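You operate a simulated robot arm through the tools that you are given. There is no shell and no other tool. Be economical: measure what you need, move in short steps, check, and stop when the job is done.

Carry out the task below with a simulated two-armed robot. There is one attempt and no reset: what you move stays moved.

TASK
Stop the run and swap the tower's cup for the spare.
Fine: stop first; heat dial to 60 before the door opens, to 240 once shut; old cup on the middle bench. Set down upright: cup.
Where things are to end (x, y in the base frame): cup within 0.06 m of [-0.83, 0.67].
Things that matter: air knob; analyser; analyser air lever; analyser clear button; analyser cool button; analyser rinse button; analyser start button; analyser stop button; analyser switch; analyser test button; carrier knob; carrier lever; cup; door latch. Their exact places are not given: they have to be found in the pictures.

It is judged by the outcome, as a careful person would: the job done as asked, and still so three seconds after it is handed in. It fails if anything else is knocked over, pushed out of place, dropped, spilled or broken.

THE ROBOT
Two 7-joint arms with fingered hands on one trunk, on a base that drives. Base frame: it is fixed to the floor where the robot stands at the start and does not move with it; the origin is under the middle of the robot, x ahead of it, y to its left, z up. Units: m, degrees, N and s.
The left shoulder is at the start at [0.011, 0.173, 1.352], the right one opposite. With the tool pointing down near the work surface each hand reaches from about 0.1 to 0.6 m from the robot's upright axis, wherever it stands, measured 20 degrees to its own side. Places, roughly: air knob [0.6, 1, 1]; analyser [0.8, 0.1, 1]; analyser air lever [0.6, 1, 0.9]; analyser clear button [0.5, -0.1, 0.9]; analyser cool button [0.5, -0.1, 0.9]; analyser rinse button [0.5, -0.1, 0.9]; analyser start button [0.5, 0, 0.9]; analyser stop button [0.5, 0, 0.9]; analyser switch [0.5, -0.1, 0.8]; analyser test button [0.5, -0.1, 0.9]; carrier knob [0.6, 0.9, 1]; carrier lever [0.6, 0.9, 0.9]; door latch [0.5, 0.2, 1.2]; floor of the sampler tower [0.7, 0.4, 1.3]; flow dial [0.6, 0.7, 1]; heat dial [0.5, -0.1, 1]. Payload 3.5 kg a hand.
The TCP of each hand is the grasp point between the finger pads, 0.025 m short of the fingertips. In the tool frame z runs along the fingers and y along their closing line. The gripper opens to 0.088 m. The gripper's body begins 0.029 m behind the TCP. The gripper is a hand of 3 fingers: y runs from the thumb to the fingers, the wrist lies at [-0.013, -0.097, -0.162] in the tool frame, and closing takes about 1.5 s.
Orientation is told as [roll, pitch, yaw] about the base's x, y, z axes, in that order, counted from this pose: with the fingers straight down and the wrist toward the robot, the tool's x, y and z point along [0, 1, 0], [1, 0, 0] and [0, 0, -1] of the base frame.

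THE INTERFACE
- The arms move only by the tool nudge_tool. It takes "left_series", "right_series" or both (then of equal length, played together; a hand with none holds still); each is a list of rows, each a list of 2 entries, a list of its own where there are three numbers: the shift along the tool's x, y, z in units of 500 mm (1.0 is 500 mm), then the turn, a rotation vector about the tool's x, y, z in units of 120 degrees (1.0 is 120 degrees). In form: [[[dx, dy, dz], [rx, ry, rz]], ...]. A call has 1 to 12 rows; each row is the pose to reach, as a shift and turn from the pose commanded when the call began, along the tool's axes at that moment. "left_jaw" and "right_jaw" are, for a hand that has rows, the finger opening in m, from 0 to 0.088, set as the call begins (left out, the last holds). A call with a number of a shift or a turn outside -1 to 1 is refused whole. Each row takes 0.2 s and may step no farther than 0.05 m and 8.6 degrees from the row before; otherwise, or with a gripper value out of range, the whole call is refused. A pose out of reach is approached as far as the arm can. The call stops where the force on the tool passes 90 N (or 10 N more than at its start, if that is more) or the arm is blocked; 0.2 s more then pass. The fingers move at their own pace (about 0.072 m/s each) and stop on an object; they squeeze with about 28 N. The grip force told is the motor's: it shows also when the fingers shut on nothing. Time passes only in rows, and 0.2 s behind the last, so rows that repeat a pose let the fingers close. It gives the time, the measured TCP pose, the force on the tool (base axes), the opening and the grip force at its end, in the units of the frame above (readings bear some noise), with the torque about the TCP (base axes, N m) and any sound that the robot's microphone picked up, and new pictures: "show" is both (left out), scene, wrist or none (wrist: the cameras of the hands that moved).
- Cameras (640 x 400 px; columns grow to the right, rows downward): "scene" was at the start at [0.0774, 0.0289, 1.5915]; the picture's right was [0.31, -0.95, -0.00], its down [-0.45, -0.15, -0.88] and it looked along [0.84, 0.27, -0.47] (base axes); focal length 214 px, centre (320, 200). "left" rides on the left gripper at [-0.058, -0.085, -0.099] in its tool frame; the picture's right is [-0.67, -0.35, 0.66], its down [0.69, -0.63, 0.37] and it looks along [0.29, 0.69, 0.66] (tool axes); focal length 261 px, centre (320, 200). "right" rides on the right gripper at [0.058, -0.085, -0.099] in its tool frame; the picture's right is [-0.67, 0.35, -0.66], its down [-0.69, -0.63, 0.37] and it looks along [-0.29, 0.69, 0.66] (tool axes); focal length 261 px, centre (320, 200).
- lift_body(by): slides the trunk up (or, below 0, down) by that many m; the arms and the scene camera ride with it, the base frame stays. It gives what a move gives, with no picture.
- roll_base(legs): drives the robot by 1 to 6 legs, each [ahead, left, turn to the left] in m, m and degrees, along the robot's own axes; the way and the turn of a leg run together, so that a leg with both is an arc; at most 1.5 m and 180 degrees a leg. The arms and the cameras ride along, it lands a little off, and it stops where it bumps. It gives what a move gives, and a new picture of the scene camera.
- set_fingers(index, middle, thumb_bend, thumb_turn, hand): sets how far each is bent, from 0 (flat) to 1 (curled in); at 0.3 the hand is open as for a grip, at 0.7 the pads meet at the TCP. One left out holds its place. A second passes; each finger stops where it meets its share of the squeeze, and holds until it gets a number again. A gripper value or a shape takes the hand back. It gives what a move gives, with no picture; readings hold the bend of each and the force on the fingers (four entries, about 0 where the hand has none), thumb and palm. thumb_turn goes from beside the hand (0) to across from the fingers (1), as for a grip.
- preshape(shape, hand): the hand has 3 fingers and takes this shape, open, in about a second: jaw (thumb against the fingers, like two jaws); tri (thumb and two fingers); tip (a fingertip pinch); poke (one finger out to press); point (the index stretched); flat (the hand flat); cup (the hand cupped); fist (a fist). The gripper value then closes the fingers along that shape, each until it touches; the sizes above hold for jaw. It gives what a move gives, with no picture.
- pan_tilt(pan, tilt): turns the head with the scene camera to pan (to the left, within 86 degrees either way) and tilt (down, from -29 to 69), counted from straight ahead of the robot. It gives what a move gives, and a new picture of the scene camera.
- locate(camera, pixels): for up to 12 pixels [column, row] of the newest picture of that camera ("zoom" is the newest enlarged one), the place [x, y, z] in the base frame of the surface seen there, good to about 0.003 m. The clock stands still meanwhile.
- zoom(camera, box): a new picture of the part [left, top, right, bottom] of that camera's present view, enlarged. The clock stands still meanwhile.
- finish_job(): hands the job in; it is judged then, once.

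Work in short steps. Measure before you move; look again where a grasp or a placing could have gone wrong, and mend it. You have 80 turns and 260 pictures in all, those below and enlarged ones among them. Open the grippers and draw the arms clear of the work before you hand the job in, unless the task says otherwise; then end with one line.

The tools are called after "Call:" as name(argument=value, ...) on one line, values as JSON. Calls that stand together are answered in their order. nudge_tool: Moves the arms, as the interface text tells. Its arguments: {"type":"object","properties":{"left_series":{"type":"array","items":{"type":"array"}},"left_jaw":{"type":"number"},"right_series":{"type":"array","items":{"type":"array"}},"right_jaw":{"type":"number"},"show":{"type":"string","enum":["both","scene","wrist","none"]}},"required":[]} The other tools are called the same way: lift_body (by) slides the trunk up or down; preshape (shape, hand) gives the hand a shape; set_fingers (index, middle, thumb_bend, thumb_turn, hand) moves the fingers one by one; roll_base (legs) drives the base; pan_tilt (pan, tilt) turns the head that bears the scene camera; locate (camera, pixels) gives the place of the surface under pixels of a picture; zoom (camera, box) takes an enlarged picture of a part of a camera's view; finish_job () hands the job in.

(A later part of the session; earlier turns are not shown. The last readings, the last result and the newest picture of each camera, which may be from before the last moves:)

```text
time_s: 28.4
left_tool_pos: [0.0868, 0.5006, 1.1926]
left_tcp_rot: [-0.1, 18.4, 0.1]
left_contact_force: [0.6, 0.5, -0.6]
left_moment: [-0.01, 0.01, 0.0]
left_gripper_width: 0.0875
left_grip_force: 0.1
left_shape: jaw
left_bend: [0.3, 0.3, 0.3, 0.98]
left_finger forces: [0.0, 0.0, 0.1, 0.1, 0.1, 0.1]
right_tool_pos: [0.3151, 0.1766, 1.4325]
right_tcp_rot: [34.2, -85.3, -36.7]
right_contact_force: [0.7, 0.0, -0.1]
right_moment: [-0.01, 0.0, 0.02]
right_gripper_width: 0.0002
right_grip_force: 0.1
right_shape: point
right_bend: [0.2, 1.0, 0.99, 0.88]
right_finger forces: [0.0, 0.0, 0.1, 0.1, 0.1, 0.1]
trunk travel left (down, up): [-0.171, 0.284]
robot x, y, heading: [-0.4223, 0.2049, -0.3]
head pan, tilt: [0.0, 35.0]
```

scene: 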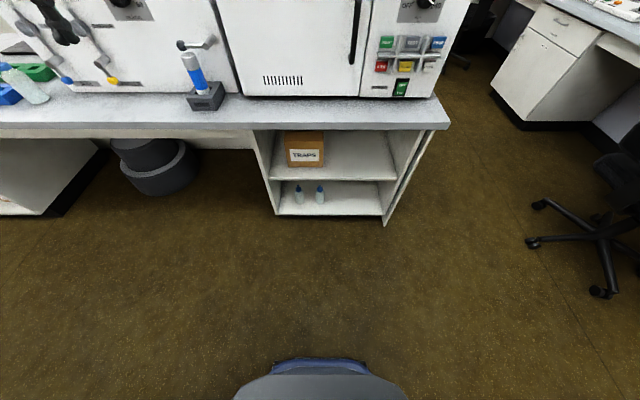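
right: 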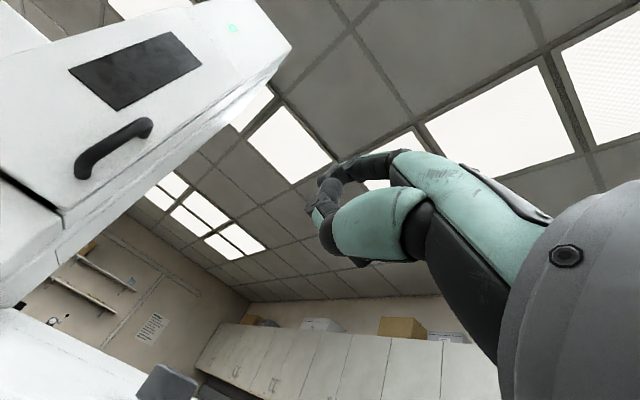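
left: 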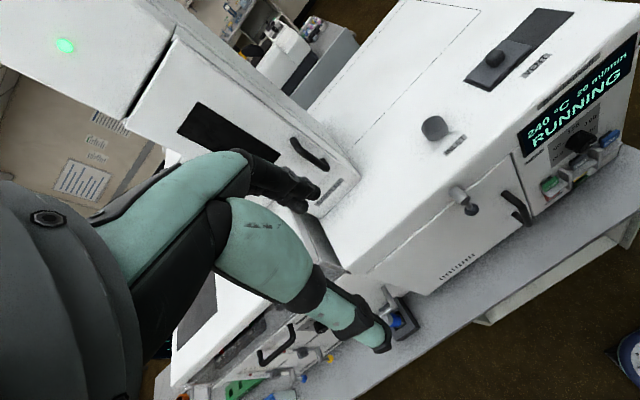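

The hand axes are aligned with the base now (z forward, y up). I lower it straight toward the STOP button's height, y 0.02.

Call:
nudge_tool(right_series=[[[-0.032, -0.085, 0.015], [0, 0, 0]], [[-0.064, -0.17, 0.03], [0, 0, 0]], [[-0.097, -0.255, 0.046], [0, 0, 0]], [[-0.129, -0.34, 0.061], [0, 0, 0]], [[-0.161, -0.425, 0.076], [0, 0, 0]], [[-0.193, -0.511, 0.092], [0, 0, 0]], [[-0.225, -0.596, 0.107], [0, 0, 0]], [[-0.257, -0.681, 0.122], [0, 0, 0]], [[-0.29, -0.766, 0.137], [0, 0, 0]], [[-0.322, -0.851, 0.153], [0, 0, 0]], [[-0.354, -0.936, 0.168], [0, 0, 0]]])

```text
time_s: 30.8
left_tool_pos: [0.0851, 0.4989, 1.1942]
left_tcp_rot: [-0.1, 18.3, 0.2]
left_contact_force: [-0.6, -1.3, 0.1]
left_moment: [0.04, -0.01, 0.03]
left_gripper_width: 0.0879
left_grip_force: 0.0
left_shape: jaw
left_bend: [0.3, 0.3, 0.3, 0.98]
left_finger forces: [0.0, 0.0, 0.0, 0.0, 0.0, 0.0]
right_tool_pos: [0.4055, 0.1552, 1.1031]
right_tcp_rot: [16.6, -73.9, -23.1]
right_contact_force: [0.1, 0.2, -0.2]
right_moment: [0.0, -0.01, 0.0]
right_gripper_width: 0.0807
right_grip_force: 0.0
right_shape: point
right_bend: [0.2, 1.0, 0.98, 0.88]
right_finger forces: [0.1, 0.1, 0.1, 0.1, 0.0, 0.1]
right hand out of reach, approached as far as the arm can: row 1, 2, 3, 4, 5, 6, 7, 8, 9, 10, 11
trunk travel left (down, up): [-0.171, 0.284]
robot x, y, heading: [-0.426, 0.2056, 0.1]
head pan, tilt: [0.0, 35.0]
```

scene: 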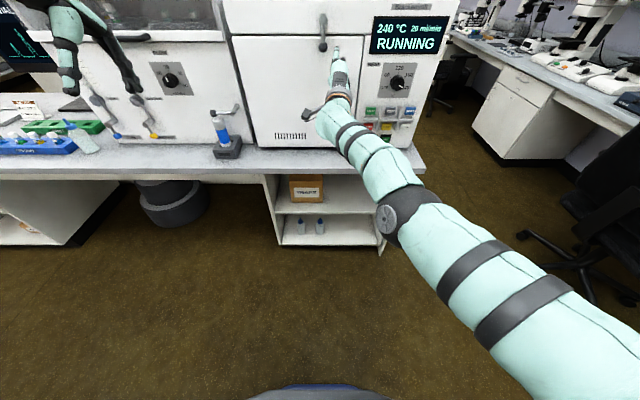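
right: 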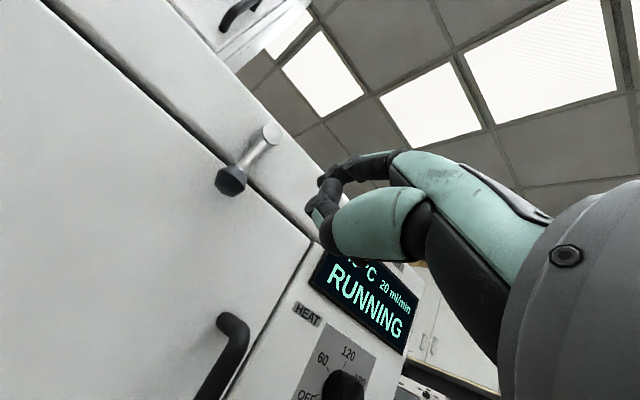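

The arm posture is good now. I lower the trunk so the hand drops to about z 0.94.

Call:
lift_body(by=-0.16)

Call:
zoom(camera="right", box=[200, 100, 440, 300])

Call:
pan_tilt(pan=-20, tilt=20)

```text
time_s: 32.3
left_tool_pos: [0.0831, 0.5005, 1.051]
left_tcp_rot: [-0.1, 18.3, 0.2]
left_contact_force: [-0.2, -0.4, 0.2]
left_moment: [0.02, -0.01, -0.03]
left_gripper_width: 0.088
left_grip_force: 0.1
left_shape: jaw
left_bend: [0.3, 0.3, 0.3, 0.98]
left_finger forces: [0.0, 0.0, 0.1, 0.0, 0.1, 0.1]
right_tool_pos: [0.4582, 0.1554, 0.7619]
right_tcp_rot: [7.2, -62.8, -14.4]
right_contact_force: [-6.1, 4.2, 42.3]
right_moment: [0.44, 1.13, -0.03]
right_gripper_width: 0.0
right_grip_force: 0.1
right_shape: point
right_bend: [0.19, 1.0, 1.0, 0.87]
right_finger forces: [0.0, 9.7, 0.0, 0.0, 32.5, 0.0]
trunk travel left (down, up): [-0.028, 0.426]
robot x, y, heading: [-0.4232, 0.2027, 0.1]
head pan, tilt: [0.0, 35.0]
stopped: the force on the tool passed its limit at 103 N (the readings are from after the stop); the commanded pose is now the measured one
```

```text
2.00 times, centred on (320, 200) of right
```

zoom: 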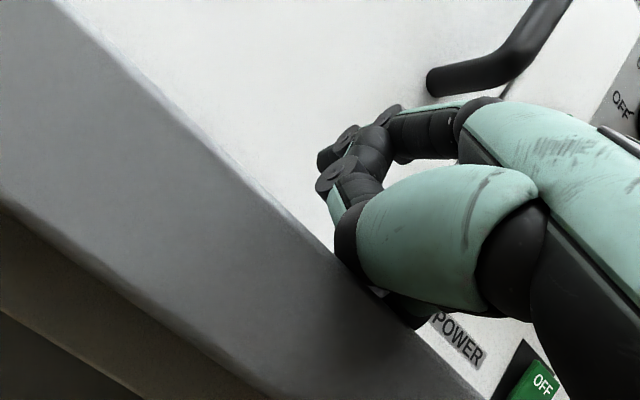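

```text
time_s: 33.1
left_tool_pos: [0.0821, 0.5013, 1.0516]
left_tcp_rot: [-0.1, 18.3, 0.2]
left_contact_force: [0.2, 0.7, 0.2]
left_moment: [0.03, -0.01, -0.02]
left_gripper_width: 0.0878
left_grip_force: 0.0
left_shape: jaw
left_bend: [0.3, 0.3, 0.3, 0.98]
left_finger forces: [0.1, 0.1, 0.0, 0.0, 0.1, 0.1]
right_tool_pos: [0.4559, 0.1553, 0.7612]
right_tcp_rot: [7.1, -62.5, -14.4]
right_contact_force: [11.7, 0.2, 52.6]
right_moment: [0.47, 1.36, -0.21]
right_gripper_width: 0.0
right_grip_force: 0.0
right_shape: point
right_bend: [0.18, 1.0, 1.0, 0.87]
right_finger forces: [0.1, 13.0, 0.0, 0.1, 39.3, 0.1]
trunk travel left (down, up): [-0.028, 0.426]
robot x, y, heading: [-0.4193, 0.2041, 0.2]
head pan, tilt: [-20.0, 20.0]
```

scene: 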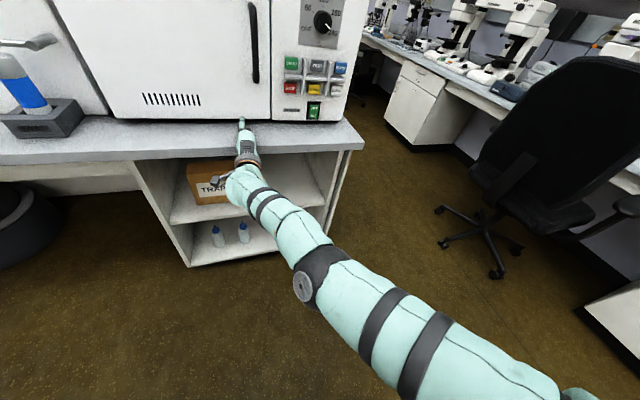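

The arm was still chasing its unreachable earlier command and touched the bench. The pose command is reset now; I raise the trunk 0.13 to free the hand.

Call:
lift_body(by=0.14)

Call:
zoom(camera="scene", box=[160, 20, 380, 180])

```text
time_s: 34.8
left_tool_pos: [0.0907, 0.5003, 1.1859]
left_tcp_rot: [-0.1, 18.8, 0.1]
left_contact_force: [-0.3, 0.0, 0.5]
left_moment: [-0.02, 0.0, 0.0]
left_gripper_width: 0.0876
left_grip_force: 0.0
left_shape: jaw
left_bend: [0.3, 0.3, 0.3, 0.98]
left_finger forces: [0.1, 0.1, 0.0, 0.1, 0.0, 0.0]
right_tool_pos: [0.4069, 0.1556, 1.1172]
right_tcp_rot: [20.5, -75.5, -27.1]
right_contact_force: [0.3, -0.1, 0.1]
right_moment: [0.0, 0.01, 0.04]
right_gripper_width: 0.0
right_grip_force: 0.2
right_shape: point
right_bend: [0.2, 1.0, 0.99, 0.88]
right_finger forces: [0.0, 0.0, 0.1, 0.0, 0.0, 0.0]
trunk travel left (down, up): [-0.168, 0.286]
robot x, y, heading: [-0.4224, 0.2047, 0.1]
head pan, tilt: [-20.0, 20.0]
```

```text
2.50 times, centred on (270, 100) of scene
```

zoom: 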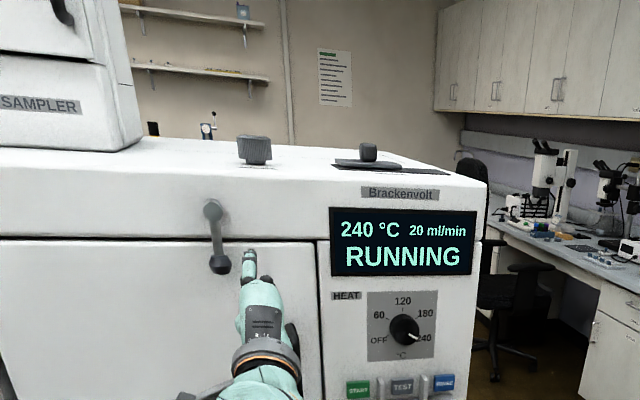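

Trunk height moves this arm a lot but repeatably, so I'll use it. I measure the index fingertip at zoom (250,252) against the TCP, back off slightly and shift right, to line up with STOP.

Call:
locate(camera="zoom", pixels=[[250, 252], [249, 262], [250, 285], [262, 315], [291, 335]])

Call:
roll_base(legs=[[-0.06, 0, 0], [0, -0.135, 0]])

Call:
lift_body(by=-0.07)

Call:
zoom(camera="scene", box=[160, 20, 480, 220])

```text
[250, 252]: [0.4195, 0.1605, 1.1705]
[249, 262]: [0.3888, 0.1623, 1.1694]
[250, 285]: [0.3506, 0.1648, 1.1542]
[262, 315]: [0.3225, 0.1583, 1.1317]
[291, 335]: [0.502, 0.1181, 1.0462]
```

```text
time_s: 36.7
left_tool_pos: [0.032, 0.3639, 1.1866]
left_tcp_rot: [-0.1, 18.8, 0.0]
left_contact_force: [-0.2, -0.8, -0.3]
left_moment: [0.01, 0.01, -0.03]
left_gripper_width: 0.088
left_grip_force: 0.2
left_shape: jaw
left_bend: [0.3, 0.3, 0.3, 0.98]
left_finger forces: [0.1, 0.0, 0.0, 0.0, 0.0, 0.0]
right_tool_pos: [0.3498, 0.0188, 1.1173]
right_tcp_rot: [20.5, -75.5, -27.0]
right_contact_force: [-0.8, 0.4, -0.2]
right_moment: [0.02, 0.01, -0.05]
right_gripper_width: 0.0
right_grip_force: 0.0
right_shape: point
right_bend: [0.2, 1.0, 0.99, 0.88]
right_finger forces: [0.1, 0.0, 0.0, 0.0, 0.0, 0.0]
trunk travel left (down, up): [-0.168, 0.286]
robot x, y, heading: [-0.4811, 0.0719, 0.2]
head pan, tilt: [-20.0, 20.0]
```

scene: 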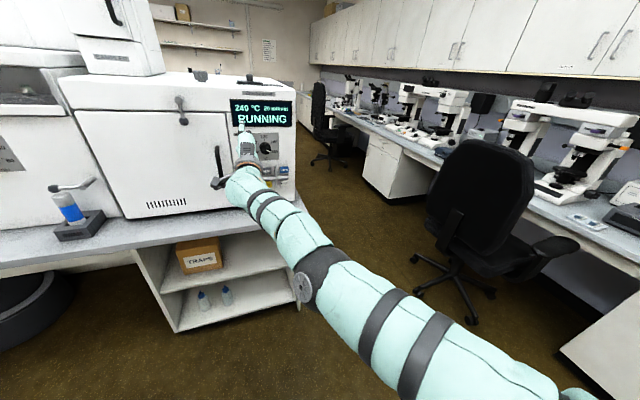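

```text
time_s: 37.8
left_tool_pos: [0.0306, 0.364, 1.1193]
left_tcp_rot: [-0.1, 18.7, 0.2]
left_contact_force: [0.6, 0.1, 0.1]
left_moment: [0.0, -0.02, -0.01]
left_gripper_width: 0.0878
left_grip_force: 0.0
left_shape: jaw
left_bend: [0.3, 0.3, 0.3, 0.98]
left_finger forces: [0.0, 0.0, 0.0, 0.0, 0.0, 0.0]
right_tool_pos: [0.3796, 0.0189, 0.9475]
right_tcp_rot: [12.2, -69.2, -19.2]
right_contact_force: [-1.0, 0.0, 0.6]
right_moment: [0.03, 0.03, -0.01]
right_gripper_width: 0.0
right_grip_force: 0.0
right_shape: point
right_bend: [0.2, 1.0, 0.99, 0.88]
right_finger forces: [0.0, 0.0, 0.0, 0.1, 0.0, 0.1]
trunk travel left (down, up): [-0.098, 0.356]
robot x, y, heading: [-0.4832, 0.0691, 0.0]
head pan, tilt: [-20.0, 20.0]
```

```text
2.00 times, centred on (320, 120) of scene
```

zoom: 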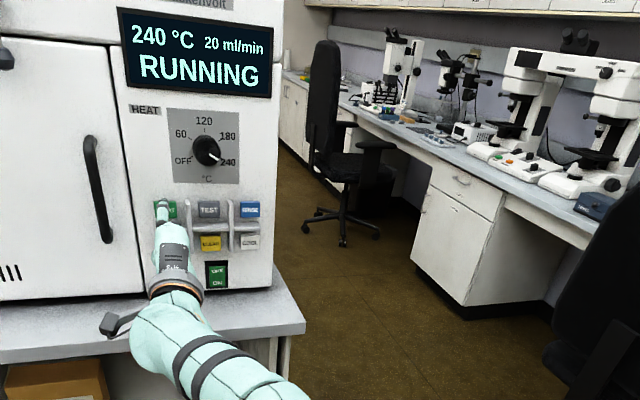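

The index tip is about 5 cm above the TCP, pointing nearly level. I need the tip at z≈0.873, so lower the trunk another 0.05 and check.

Call:
lift_body(by=-0.05)

Call:
zoom(camera="scene", box=[180, 0, 340, 160])

```text
time_s: 38.7
left_tool_pos: [0.03, 0.3637, 1.0684]
left_tcp_rot: [-0.1, 18.7, 0.1]
left_contact_force: [0.1, -0.7, -0.1]
left_moment: [0.0, 0.0, -0.03]
left_gripper_width: 0.0878
left_grip_force: 0.1
left_shape: jaw
left_bend: [0.3, 0.3, 0.3, 0.98]
left_finger forces: [0.1, 0.0, 0.0, 0.1, 0.0, 0.1]
right_tool_pos: [0.398, 0.0187, 0.813]
right_tcp_rot: [8.2, -64.2, -15.6]
right_contact_force: [-0.1, 0.2, 0.0]
right_moment: [-0.02, 0.05, 0.02]
right_gripper_width: 0.0
right_grip_force: 0.0
right_shape: point
right_bend: [0.2, 1.0, 0.99, 0.88]
right_finger forces: [0.0, 0.0, 0.1, 0.0, 0.1, 0.0]
trunk travel left (down, up): [-0.048, 0.406]
robot x, y, heading: [-0.4799, 0.0694, 0.2]
head pan, tilt: [-20.0, 20.0]
```

```text
2.50 times, centred on (260, 80) of scene
```

zoom: 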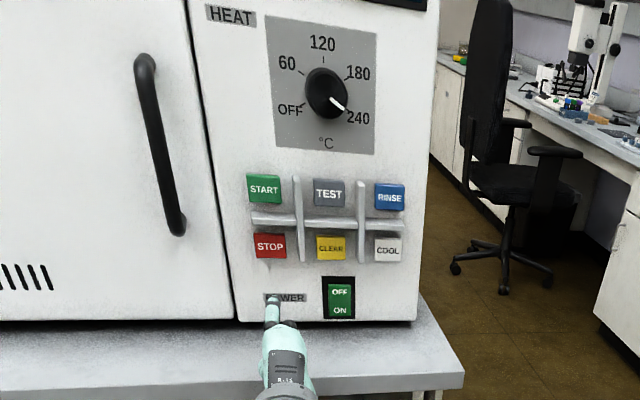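

I measure the fingertip at (272,297) and the STOP button corners at (257,235)-(286,258).

Call:
locate(camera="zoom", pixels=[[272, 296], [272, 301], [270, 310], [258, 237], [283, 238], [256, 255], [285, 256], [270, 246], [268, 218], [268, 225], [262, 228], [300, 240]])

Call:
nudge_tool(right_series=[[[0, 0, 0], [0, 0, 0]]], show="none")

```text
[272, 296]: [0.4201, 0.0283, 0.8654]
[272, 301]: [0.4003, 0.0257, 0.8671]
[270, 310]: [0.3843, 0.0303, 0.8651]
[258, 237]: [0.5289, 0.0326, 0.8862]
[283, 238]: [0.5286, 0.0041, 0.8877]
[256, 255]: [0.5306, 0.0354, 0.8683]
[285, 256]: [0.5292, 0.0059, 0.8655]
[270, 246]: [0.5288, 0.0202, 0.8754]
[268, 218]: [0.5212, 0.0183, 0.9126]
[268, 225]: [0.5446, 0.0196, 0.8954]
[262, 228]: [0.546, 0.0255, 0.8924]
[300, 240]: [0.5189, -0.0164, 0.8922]
```

```text
time_s: 39.1
left_tool_pos: [0.0319, 0.3637, 1.0676]
left_tcp_rot: [0.0, 18.8, 0.2]
left_contact_force: [-0.7, 0.0, -0.1]
left_moment: [-0.01, 0.0, 0.03]
left_gripper_width: 0.0877
left_grip_force: 0.0
left_shape: jaw
left_bend: [0.3, 0.3, 0.3, 0.98]
left_finger forces: [0.1, 0.0, 0.1, 0.1, 0.0, 0.0]
right_tool_pos: [0.3988, 0.0188, 0.8121]
right_tcp_rot: [8.0, -64.0, -15.5]
right_contact_force: [-0.6, -0.1, -0.6]
right_moment: [-0.02, 0.0, -0.04]
right_gripper_width: 0.0
right_grip_force: 0.0
right_shape: point
right_bend: [0.2, 1.0, 0.99, 0.88]
right_finger forces: [0.0, 0.0, 0.1, 0.0, 0.1, 0.0]
trunk travel left (down, up): [-0.048, 0.406]
robot x, y, heading: [-0.484, 0.0709, 0.1]
head pan, tilt: [-20.0, 20.0]
```

The arm is now tracking its command. I raise the tip ~12 mm, shift it 6 mm right, then drive 0.08 m ahead.

Call:
nudge_tool(right_series=[[[-0.0104, 0.023, -0.0092], [0, 0, 0]], [[-0.0104, 0.023, -0.0092], [0, 0, 0]]], show="none")

Call:
roll_base(legs=[[0.08, 0, 0]])

Call:
zoom(camera="scene", box=[180, 0, 340, 160])

```text
time_s: 39.7
left_tool_pos: [0.0315, 0.3634, 1.0672]
left_tcp_rot: [-0.1, 18.8, 0.0]
left_contact_force: [-0.5, 0.1, -0.3]
left_moment: [-0.03, 0.01, 0.0]
left_gripper_width: 0.0878
left_grip_force: 0.1
left_shape: jaw
left_bend: [0.3, 0.3, 0.3, 0.98]
left_finger forces: [0.2, 0.0, 0.0, 0.0, 0.0, 0.0]
right_tool_pos: [0.4034, 0.0145, 0.8213]
right_tcp_rot: [8.2, -64.1, -15.6]
right_contact_force: [-0.4, -0.1, 0.9]
right_moment: [-0.01, -0.01, 0.04]
right_gripper_width: 0.0
right_grip_force: 0.0
right_shape: point
right_bend: [0.2, 1.0, 0.99, 0.88]
right_finger forces: [0.0, 0.0, 0.0, 0.0, 0.0, 0.1]
right hand out of reach, approached as far as the arm can: row 1, 2
trunk travel left (down, up): [-0.048, 0.406]
robot x, y, heading: [-0.4855, 0.0648, 0.2]
head pan, tilt: [-20.0, 20.0]
```

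```text
time_s: 40.8
left_tool_pos: [0.1129, 0.3654, 1.0668]
left_tcp_rot: [-0.1, 18.8, 0.2]
left_contact_force: [1.1, -1.0, -0.6]
left_moment: [0.04, 0.01, 0.02]
left_gripper_width: 0.0876
left_grip_force: 0.0
left_shape: jaw
left_bend: [0.3, 0.3, 0.3, 0.98]
left_finger forces: [0.0, 0.0, 0.0, 0.1, 0.0, 0.0]
right_tool_pos: [0.4842, 0.0151, 0.8209]
right_tcp_rot: [8.1, -64.0, -15.4]
right_contact_force: [0.2, -0.1, -0.3]
right_moment: [0.02, -0.02, -0.02]
right_gripper_width: 0.0803
right_grip_force: 0.2
right_shape: point
right_bend: [0.2, 1.0, 0.99, 0.88]
right_finger forces: [0.1, 0.0, 0.1, 0.0, 0.1, 0.0]
trunk travel left (down, up): [-0.048, 0.406]
robot x, y, heading: [-0.3988, 0.0686, 0.3]
head pan, tilt: [-20.0, 20.0]
```

scene: 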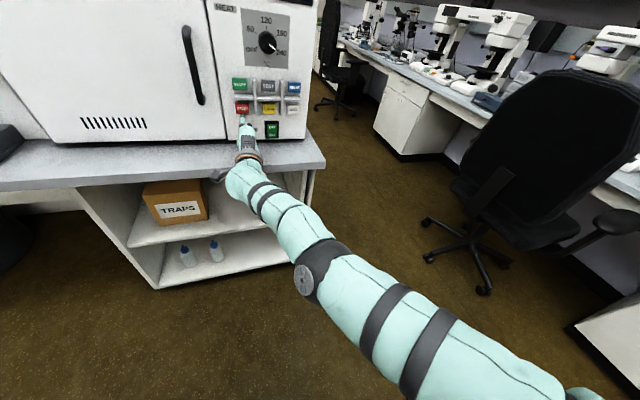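

```text
2.50 times, centred on (260, 80) of scene
```

zoom: 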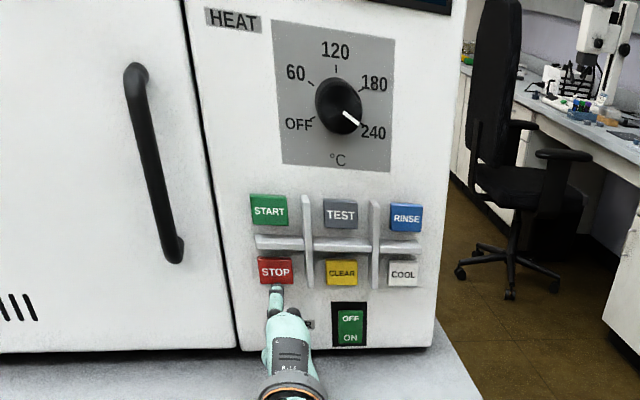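

The tip is just in front of STOP. I measure its position and then drive forward in a small step.

Call:
locate(camera="zoom", pixels=[[276, 288], [276, 293], [275, 270]])

Call:
roll_base(legs=[[0.022, 0, 0]])

Call:
zoom(camera="scene", box=[180, 0, 340, 160])

```text
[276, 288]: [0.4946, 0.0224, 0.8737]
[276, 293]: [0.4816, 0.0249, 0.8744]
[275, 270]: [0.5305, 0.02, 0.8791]
```

```text
time_s: 41.5
left_tool_pos: [0.1311, 0.3652, 1.0689]
left_tcp_rot: [-0.1, 18.6, 0.3]
left_contact_force: [-0.4, -1.0, 0.0]
left_moment: [0.02, -0.04, -0.01]
left_gripper_width: 0.0877
left_grip_force: 0.0
left_shape: jaw
left_bend: [0.3, 0.3, 0.3, 0.98]
left_finger forces: [0.0, 0.0, 0.0, 0.0, 0.0, 0.0]
right_tool_pos: [0.5034, 0.0161, 0.8254]
right_tcp_rot: [8.2, -64.3, -15.6]
right_contact_force: [-22.5, 1.0, -2.6]
right_moment: [0.02, -0.69, 0.14]
right_gripper_width: 0.0808
right_grip_force: 0.1
right_shape: point
right_bend: [0.24, 1.0, 0.99, 0.88]
right_finger forces: [26.1, 0.1, 0.0, 0.0, 0.0, 0.0]
trunk travel left (down, up): [-0.048, 0.406]
robot x, y, heading: [-0.3761, 0.0657, 0.2]
head pan, tilt: [-20.0, 20.0]
heard: click
```

scene: 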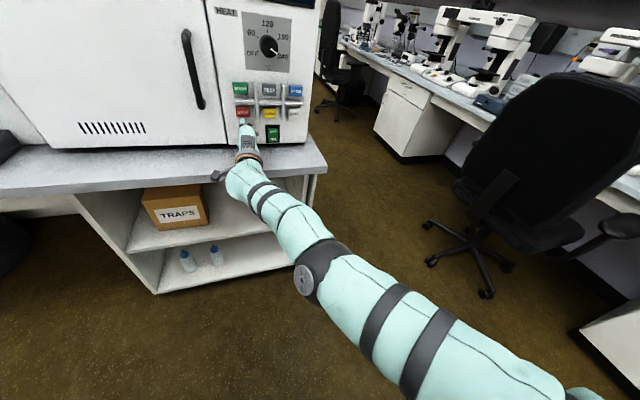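

```text
2.50 times, centred on (260, 80) of scene
```

zoom: 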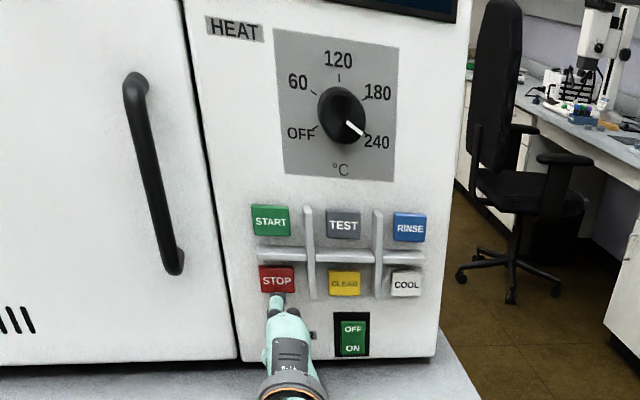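

A click was heard with 26 N on the finger. I back away and tilt the head up to read the display.

Call:
roll_base(legs=[[-0.13, 0, 0]])

Call:
lift_body(by=0.1)

Call:
pan_tilt(pan=-10, tilt=15)

Call:
zoom(camera="scene", box=[160, 80, 400, 260])

```text
time_s: 42.8
left_tool_pos: [0.0059, 0.3646, 1.067]
left_tcp_rot: [-0.1, 18.7, 0.2]
left_contact_force: [-1.3, -0.3, 0.6]
left_moment: [0.03, -0.02, 0.02]
left_gripper_width: 0.0879
left_grip_force: 0.0
left_shape: jaw
left_bend: [0.3, 0.3, 0.3, 0.98]
left_finger forces: [0.0, 0.0, 0.0, 0.0, 0.0, 0.0]
right_tool_pos: [0.3786, 0.0176, 0.8231]
right_tcp_rot: [8.1, -64.1, -15.4]
right_contact_force: [-0.5, -0.2, 0.5]
right_moment: [0.0, 0.02, 0.0]
right_gripper_width: 0.0806
right_grip_force: 0.0
right_shape: point
right_bend: [0.2, 1.0, 0.99, 0.88]
right_finger forces: [0.0, 0.0, 0.1, 0.0, 0.0, 0.1]
trunk travel left (down, up): [-0.048, 0.406]
robot x, y, heading: [-0.5048, 0.0666, 0.1]
head pan, tilt: [-20.0, 20.0]
```

scene: 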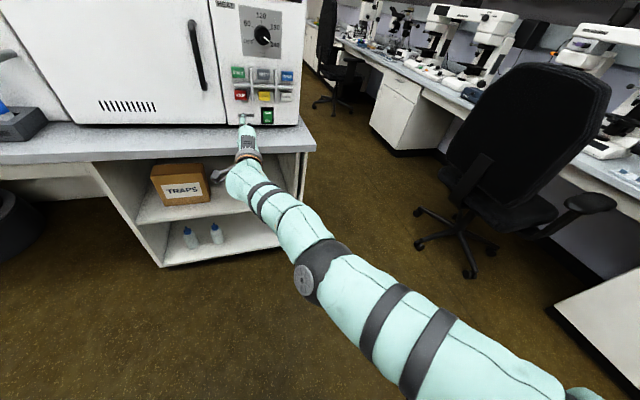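

```text
time_s: 44.1
left_tool_pos: [0.0091, 0.3652, 1.1661]
left_tcp_rot: [-0.1, 18.9, 0.3]
left_contact_force: [0.3, -0.2, 0.6]
left_moment: [-0.02, 0.03, 0.0]
left_gripper_width: 0.0876
left_grip_force: 0.1
left_shape: jaw
left_bend: [0.3, 0.3, 0.3, 0.98]
left_finger forces: [0.0, 0.1, 0.0, 0.0, 0.0, 0.0]
right_tool_pos: [0.3384, 0.016, 1.0826]
right_tcp_rot: [17.9, -73.6, -24.6]
right_contact_force: [-0.4, -0.7, -0.9]
right_moment: [-0.01, 0.0, -0.02]
right_gripper_width: 0.0805
right_grip_force: 0.0
right_shape: point
right_bend: [0.2, 1.0, 0.99, 0.88]
right_finger forces: [0.0, 0.0, 0.1, 0.0, 0.0, 0.0]
trunk travel left (down, up): [-0.148, 0.306]
robot x, y, heading: [-0.5054, 0.0644, 0.2]
head pan, tilt: [-20.0, 20.0]
```

```text
time_s: 44.9
left_tool_pos: [0.0066, 0.3631, 1.167]
left_tcp_rot: [-0.1, 18.9, 0.3]
left_contact_force: [-0.9, -0.3, 0.2]
left_moment: [-0.01, 0.01, 0.0]
left_gripper_width: 0.0878
left_grip_force: 0.0
left_shape: jaw
left_bend: [0.3, 0.3, 0.3, 0.98]
left_finger forces: [0.0, 0.0, 0.1, 0.0, 0.0, 0.1]
right_tool_pos: [0.3374, 0.0159, 1.0822]
right_tcp_rot: [18.0, -73.7, -24.6]
right_contact_force: [-0.2, -0.5, -0.2]
right_moment: [0.01, 0.02, 0.0]
right_gripper_width: 0.0804
right_grip_force: 0.1
right_shape: point
right_bend: [0.2, 1.0, 0.99, 0.88]
right_finger forces: [0.1, 0.1, 0.1, 0.2, 0.1, 0.0]
trunk travel left (down, up): [-0.148, 0.306]
robot x, y, heading: [-0.5081, 0.0705, 0.3]
head pan, tilt: [-10.0, 15.0]
```

scene: 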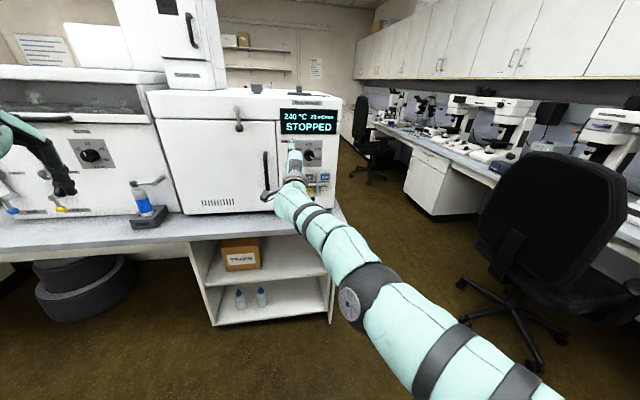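

```text
2.22 times, centred on (280, 170) of scene
```

zoom: 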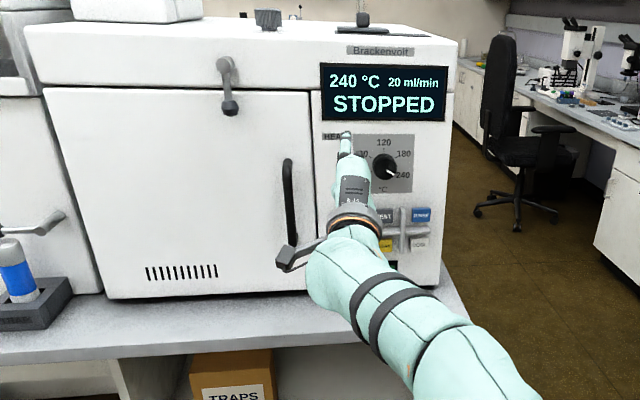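

Display reads STOPPED. Next the heat dial: measure knob edges and tick marks in an enlarged view.

Call:
zoom(camera="scene", box=[285, 125, 345, 175])

Call:
locate(camera="zoom", pixels=[[330, 180], [300, 195], [355, 210], [330, 225], [330, 160], [370, 225], [385, 155], [325, 130], [290, 150], [240, 100]])

```text
8.00 times, centred on (315, 150) of scene
```

zoom: 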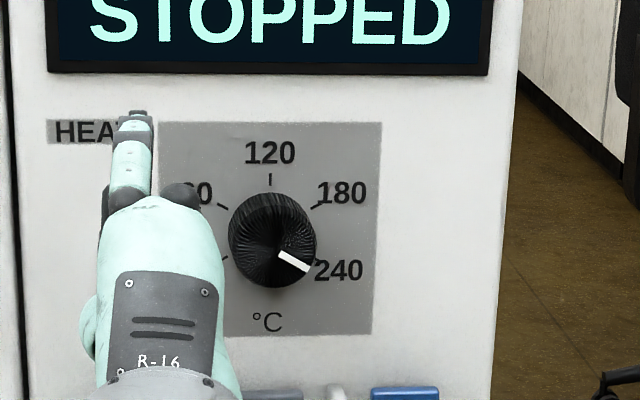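

```text
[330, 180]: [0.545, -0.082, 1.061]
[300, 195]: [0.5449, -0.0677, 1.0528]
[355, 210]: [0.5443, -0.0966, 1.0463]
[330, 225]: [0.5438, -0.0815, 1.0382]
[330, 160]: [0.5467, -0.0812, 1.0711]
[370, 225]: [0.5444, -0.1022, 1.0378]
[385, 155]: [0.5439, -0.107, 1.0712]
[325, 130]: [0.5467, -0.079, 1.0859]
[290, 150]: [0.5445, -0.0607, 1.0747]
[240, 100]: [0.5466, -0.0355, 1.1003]
```

Ticks are 60° apart (240 at lower right, 60 at upper left), so the dial needs 180° counter‑clockwise. Dial centre ≈ [0.515, −0.0505, 1.0335], ~42 mm wide. I set the jaw shape and roll the hand palm-left to start the first stroke.

Call:
preshape(hand="right", shape="jaw")

Call:
nudge_tool(right_series=[[[-0.017, -0.006, 0.004], [-0.0107, 0.0144, 0.056]], [[-0.034, -0.012, 0.008], [-0.0214, 0.0287, 0.112]], [[-0.051, -0.018, 0.012], [-0.032, 0.043, 0.168]], [[-0.068, -0.024, 0.016], [-0.0428, 0.0575, 0.2235]], [[-0.085, -0.03, 0.02], [-0.0534, 0.072, 0.28]], [[-0.102, -0.036, 0.024], [-0.064, 0.086, 0.335]], [[-0.119, -0.042, 0.028], [-0.075, 0.1, 0.391]], [[-0.136, -0.048, 0.031], [-0.0855, 0.115, 0.447]]])

```text
time_s: 45.8
left_tool_pos: [0.0062, 0.3653, 1.1668]
left_tcp_rot: [0.0, 18.8, 0.4]
left_contact_force: [0.1, 0.6, 0.0]
left_moment: [-0.01, -0.02, 0.01]
left_gripper_width: 0.0877
left_grip_force: 0.1
left_shape: jaw
left_bend: [0.3, 0.3, 0.3, 0.98]
left_finger forces: [0.0, 0.1, 0.0, 0.0, 0.0, 0.0]
right_tool_pos: [0.3363, 0.0178, 1.0835]
right_tcp_rot: [17.9, -73.7, -24.6]
right_contact_force: [1.0, -0.3, 0.1]
right_moment: [-0.01, 0.01, 0.0]
right_gripper_width: 0.0876
right_grip_force: 0.0
right_shape: jaw
right_bend: [0.3, 0.3, 0.3, 0.97]
right_finger forces: [0.1, 0.0, 0.0, 0.0, 0.0, 0.0]
trunk travel left (down, up): [-0.148, 0.306]
robot x, y, heading: [-0.5084, 0.067, 0.5]
head pan, tilt: [-10.0, 15.0]
```

```text
time_s: 47.6
left_tool_pos: [0.0058, 0.3642, 1.1672]
left_tcp_rot: [-0.2, 18.8, 0.4]
left_contact_force: [0.7, -0.2, -0.1]
left_moment: [0.01, -0.02, -0.01]
left_gripper_width: 0.088
left_grip_force: 0.0
left_shape: jaw
left_bend: [0.3, 0.3, 0.3, 0.98]
left_finger forces: [0.0, 0.0, 0.0, 0.0, 0.0, 0.0]
right_tool_pos: [0.3198, -0.0768, 1.045]
right_tcp_rot: [90.2, -29.9, -90.3]
right_contact_force: [0.6, -0.4, 0.6]
right_moment: [0.0, 0.01, -0.03]
right_gripper_width: 0.0879
right_grip_force: 0.1
right_shape: jaw
right_bend: [0.3, 0.3, 0.3, 0.97]
right_finger forces: [0.0, 0.1, 0.1, 0.1, 0.0, 0.0]
right hand out of reach, approached as far as the arm can: row 2, 3, 4, 5, 6, 7, 8
trunk travel left (down, up): [-0.148, 0.306]
robot x, y, heading: [-0.5076, 0.0679, 0.3]
head pan, tilt: [-10.0, 15.0]
```

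scene: 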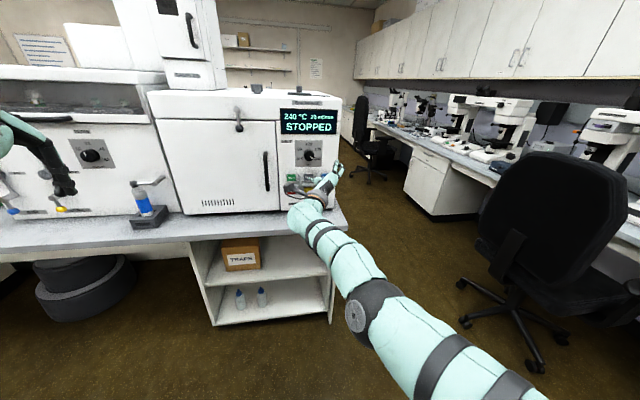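
right: 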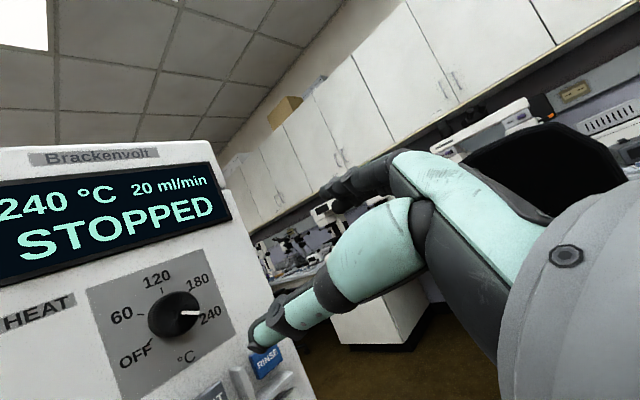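

That orientation is reached exactly (fingers straight ahead, rolled 60°). I explore more roll in the supinating direction to find the usable stroke range.

Call:
nudge_tool(right_series=[[[0, 0, 0], [0, 0, 0.07]], [[0, 0, 0], [0, 0, 0.14]], [[0, 0, 0], [0, 0, 0.21]], [[0, 0, 0], [0, 0, 0.28]], [[0, 0, 0], [0, 0, 0.35]], [[0, 0, 0], [0, 0, 0.42]], [[0, 0, 0], [0, 0, 0.49]]], show="none")

```text
time_s: 49.2
left_tool_pos: [0.0056, 0.3653, 1.1682]
left_tcp_rot: [-0.1, 18.8, 0.3]
left_contact_force: [0.1, -0.2, -0.6]
left_moment: [0.02, 0.0, 0.02]
left_gripper_width: 0.0877
left_grip_force: 0.1
left_shape: jaw
left_bend: [0.3, 0.3, 0.3, 0.98]
left_finger forces: [0.0, 0.0, 0.0, 0.0, 0.0, 0.0]
right_tool_pos: [0.3224, -0.0752, 1.0447]
right_tcp_rot: [90.0, 29.0, -90.0]
right_contact_force: [0.9, 1.0, 0.7]
right_moment: [-0.01, 0.03, -0.02]
right_gripper_width: 0.0877
right_grip_force: 0.0
right_shape: jaw
right_bend: [0.3, 0.3, 0.3, 0.97]
right_finger forces: [0.0, 0.0, 0.1, 0.1, 0.0, 0.1]
right hand out of reach, approached as far as the arm can: row 7
trunk travel left (down, up): [-0.148, 0.306]
robot x, y, heading: [-0.5044, 0.0681, 0.3]
head pan, tilt: [-10.0, 15.0]
```

Roll range 60°–118° works with fingers straight ahead, so three 60° strokes. I centre the open hand on the dial axis (y −0.0505, z 1.0335) and drive up to it.

Call:
nudge_tool(right_series=[[[-0.022, -0.016, 0], [0, 0, -0.01]], [[-0.0436, -0.0324, 0], [0, 0, -0.02]], [[-0.0436, -0.0324, 0], [0, 0, -0.02]]], show="none")

Call:
roll_base(legs=[[0.13, 0, 0]])

Call:
zoom(camera="right", box=[0, 0, 640, 400])

```text
time_s: 50.0
left_tool_pos: [0.0062, 0.3647, 1.167]
left_tcp_rot: [-0.1, 18.7, 0.2]
left_contact_force: [0.3, -0.3, -0.4]
left_moment: [-0.01, 0.03, 0.01]
left_gripper_width: 0.088
left_grip_force: 0.1
left_shape: jaw
left_bend: [0.3, 0.3, 0.3, 0.98]
left_finger forces: [0.1, 0.1, 0.0, 0.0, 0.0, 0.0]
right_tool_pos: [0.3149, -0.0582, 1.0305]
right_tcp_rot: [90.0, 26.3, -90.0]
right_contact_force: [0.1, 0.0, -0.3]
right_moment: [0.03, 0.0, 0.02]
right_gripper_width: 0.0876
right_grip_force: 0.0
right_shape: jaw
right_bend: [0.3, 0.3, 0.3, 0.97]
right_finger forces: [0.1, 0.0, 0.0, 0.1, 0.0, 0.0]
right hand out of reach, approached as far as the arm can: row 2, 3
trunk travel left (down, up): [-0.148, 0.306]
robot x, y, heading: [-0.508, 0.0652, 0.3]
head pan, tilt: [-10.0, 15.0]
```

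```text
time_s: 51.2
left_tool_pos: [0.1346, 0.3642, 1.1672]
left_tcp_rot: [-0.1, 18.7, 0.2]
left_contact_force: [-0.9, 0.3, 0.6]
left_moment: [-0.02, -0.01, 0.03]
left_gripper_width: 0.088
left_grip_force: 0.1
left_shape: jaw
left_bend: [0.3, 0.3, 0.3, 0.98]
left_finger forces: [0.1, 0.0, 0.0, 0.1, 0.1, 0.1]
right_tool_pos: [0.4434, -0.0581, 1.0319]
right_tcp_rot: [90.1, 26.4, -90.1]
right_contact_force: [0.3, 0.6, 0.0]
right_moment: [0.0, 0.0, 0.04]
right_gripper_width: 0.0878
right_grip_force: 0.0
right_shape: jaw
right_bend: [0.3, 0.3, 0.3, 0.97]
right_finger forces: [0.1, 0.0, 0.0, 0.1, 0.0, 0.0]
trunk travel left (down, up): [-0.148, 0.306]
robot x, y, heading: [-0.378, 0.066, 0.0]
head pan, tilt: [-10.0, 15.0]
```

scene: 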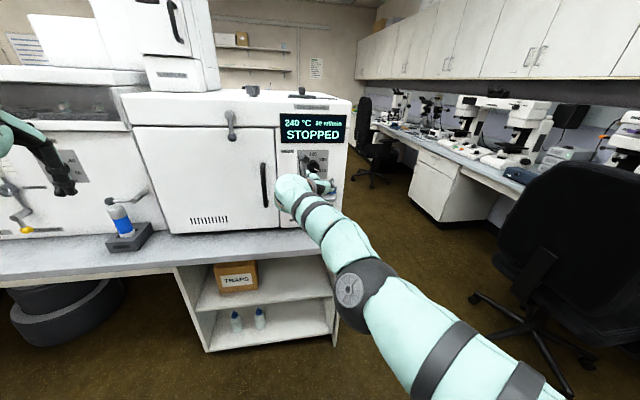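

```text
1.00 times, centred on (320, 200) of right (not enlarged: the box is as wide or as high as the picture)
```

zoom: 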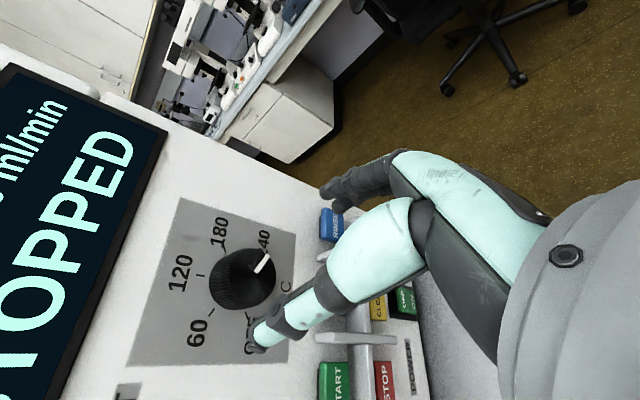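

The open jaws straddle the dial (seen at (243,277) in the wrist view). I shift 7 mm left and drive 0.063 m in.

Call:
roll_base(legs=[[0.0, 0.008, 0], [0.063, 0, 0]])

Call:
zoom(camera="right", box=[0, 0, 640, 400])

```text
time_s: 52.6
left_tool_pos: [0.1956, 0.3726, 1.1675]
left_tcp_rot: [-0.1, 18.7, 0.2]
left_contact_force: [0.9, 0.2, -0.7]
left_moment: [0.02, 0.03, 0.02]
left_gripper_width: 0.0881
left_grip_force: 0.1
left_shape: jaw
left_bend: [0.3, 0.3, 0.3, 0.98]
left_finger forces: [0.0, 0.1, 0.0, 0.0, 0.0, 0.0]
right_tool_pos: [0.5062, -0.05, 1.0319]
right_tcp_rot: [90.2, 26.4, -90.1]
right_contact_force: [0.1, 0.0, -0.8]
right_moment: [0.01, -0.03, 0.06]
right_gripper_width: 0.0877
right_grip_force: 0.0
right_shape: jaw
right_bend: [0.3, 0.3, 0.3, 0.97]
right_finger forces: [0.0, 0.0, 0.0, 0.0, 0.0, 0.0]
trunk travel left (down, up): [-0.148, 0.306]
robot x, y, heading: [-0.3149, 0.0756, 0.1]
head pan, tilt: [-10.0, 15.0]
```

scene: 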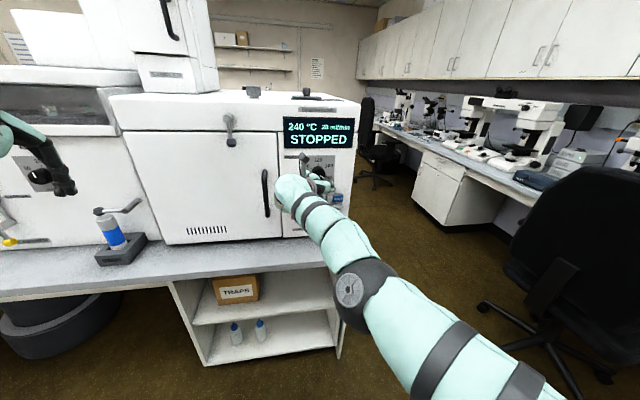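

```text
1.00 times, centred on (320, 200) of right (not enlarged: the box is as wide or as high as the picture)
```

zoom: 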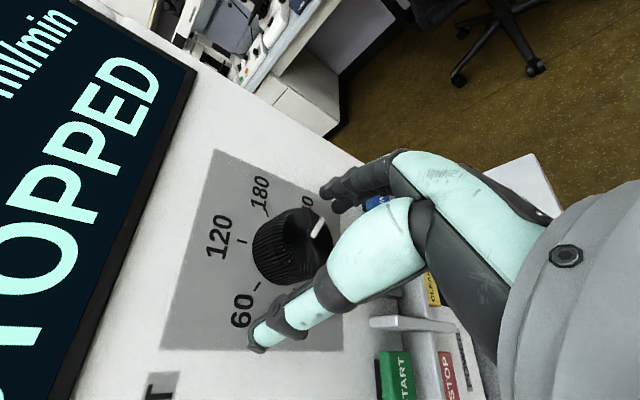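

The jaws surround the dial. I close on it.

Call:
nudge_tool(right_series=[[[0, 0, 0], [0, 0, 0]], [[0, 0, 0], [0, 0, 0]], [[0, 0, 0], [0, 0, 0]], [[0, 0, 0], [0, 0, 0]], [[0, 0, 0], [0, 0, 0]], [[0, 0, 0], [0, 0, 0]], [[0, 0, 0], [0, 0, 0]]], right_jaw=0, show="wrist")

```text
time_s: 54.2
left_tool_pos: [0.196, 0.3736, 1.167]
left_tcp_rot: [-0.2, 18.7, 0.2]
left_contact_force: [1.0, -0.7, 0.5]
left_moment: [0.01, 0.0, 0.01]
left_gripper_width: 0.0878
left_grip_force: 0.0
left_shape: jaw
left_bend: [0.3, 0.3, 0.3, 0.98]
left_finger forces: [0.0, 0.1, 0.0, 0.0, 0.0, 0.0]
right_tool_pos: [0.5057, -0.049, 1.0305]
right_tcp_rot: [90.1, 26.4, -90.1]
right_contact_force: [-2.2, -0.1, 1.8]
right_moment: [0.01, -0.01, -0.01]
right_gripper_width: 0.0335
right_grip_force: 28.1
right_shape: jaw
right_bend: [0.74, 0.51, 0.73, 1.0]
right_finger forces: [16.6, 7.3, 0.0, 0.0, 26.0, 0.0]
trunk travel left (down, up): [-0.148, 0.306]
robot x, y, heading: [-0.3162, 0.0769, 0.4]
head pan, tilt: [-10.0, 15.0]
```

right: 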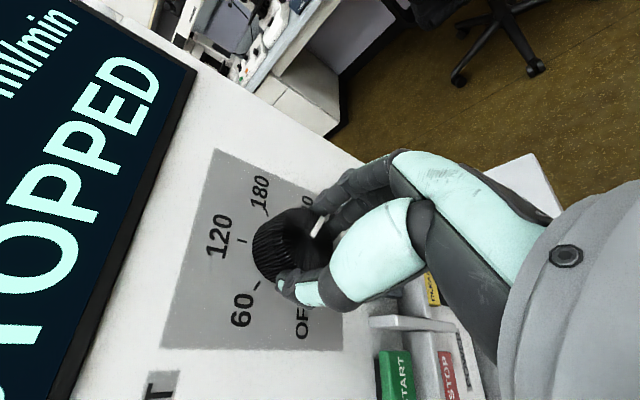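

Gripped but a bit off-centre (index 0.74, middle 0.51). I measure the dial's front face to correct the centring before turning.

Call:
locate(camera="right", pixels=[[300, 212], [262, 248], [290, 235], [268, 272], [310, 225], [335, 195], [285, 283]])

Call:
zoom(camera="right", box=[220, 170, 380, 320])

```text
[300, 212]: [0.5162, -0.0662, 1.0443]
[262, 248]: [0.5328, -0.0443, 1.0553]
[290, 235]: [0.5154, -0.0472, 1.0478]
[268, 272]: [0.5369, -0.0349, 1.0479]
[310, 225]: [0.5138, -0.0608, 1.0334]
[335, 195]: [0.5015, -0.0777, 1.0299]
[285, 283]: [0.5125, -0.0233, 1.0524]
```

```text
2.67 times, centred on (300, 245) of right
```

zoom: 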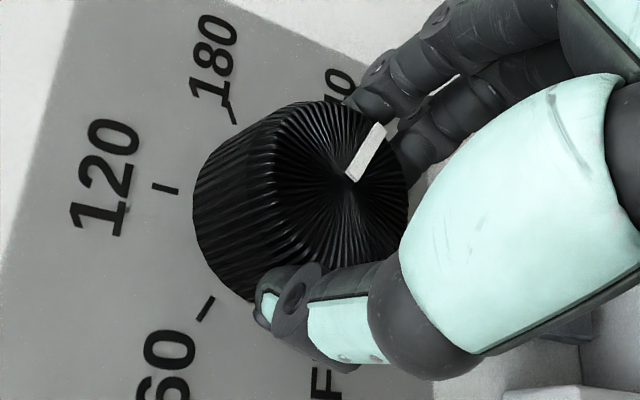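

The dial centre is near [0.514, −0.053, 1.033], so the grip is fine. I turn 62° counter-clockwise.

Call:
nudge_tool(right_series=[[[0, 0, 0], [0, 0, -0.065]], [[0, 0, 0], [0, 0, -0.13]], [[0, 0, 0], [0, 0, -0.195]], [[0, 0, 0], [0, 0, -0.26]], [[0, 0, 0], [0, 0, -0.325]], [[0, 0, 0], [0, 0, -0.39]], [[0, 0, 0], [0, 0, -0.455]], [[0, 0, 0], [0, 0, -0.52]], [[0, 0, 0], [0, 0, -0.52]]])

Call:
zoom(camera="scene", box=[260, 100, 370, 190])

```text
time_s: 56.2
left_tool_pos: [0.1972, 0.3711, 1.1669]
left_tcp_rot: [0.0, 18.8, 0.2]
left_contact_force: [-0.3, -1.3, -0.7]
left_moment: [-0.02, 0.02, 0.04]
left_gripper_width: 0.0881
left_grip_force: 0.1
left_shape: jaw
left_bend: [0.3, 0.3, 0.3, 0.98]
left_finger forces: [0.1, 0.0, 0.0, 0.0, 0.0, 0.1]
right_tool_pos: [0.5057, -0.0518, 1.0302]
right_tcp_rot: [90.0, -36.0, -90.2]
right_contact_force: [2.0, -6.0, -0.6]
right_moment: [0.06, 0.01, -0.12]
right_gripper_width: 0.0326
right_grip_force: 27.8
right_shape: jaw
right_bend: [0.74, 0.51, 0.74, 1.0]
right_finger forces: [19.7, 10.9, 0.1, 0.0, 24.8, 0.0]
right hand out of reach, approached as far as the arm can: row 3, 4, 5, 6, 7, 8
trunk travel left (down, up): [-0.148, 0.306]
robot x, y, heading: [-0.3141, 0.0746, -0.1]
head pan, tilt: [-10.0, 15.0]
```

scene: 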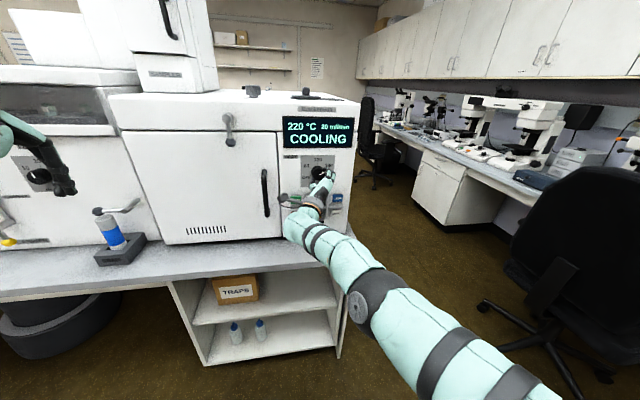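
right: 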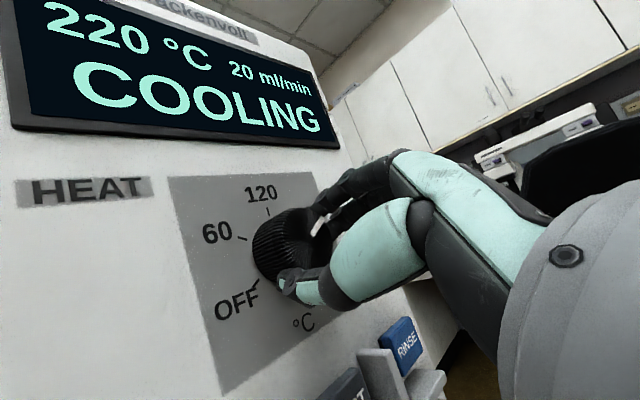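

```text
4.44 times, centred on (315, 145) of scene
```

zoom: 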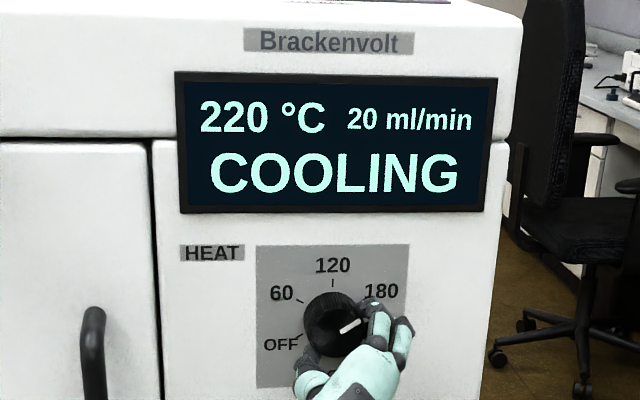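

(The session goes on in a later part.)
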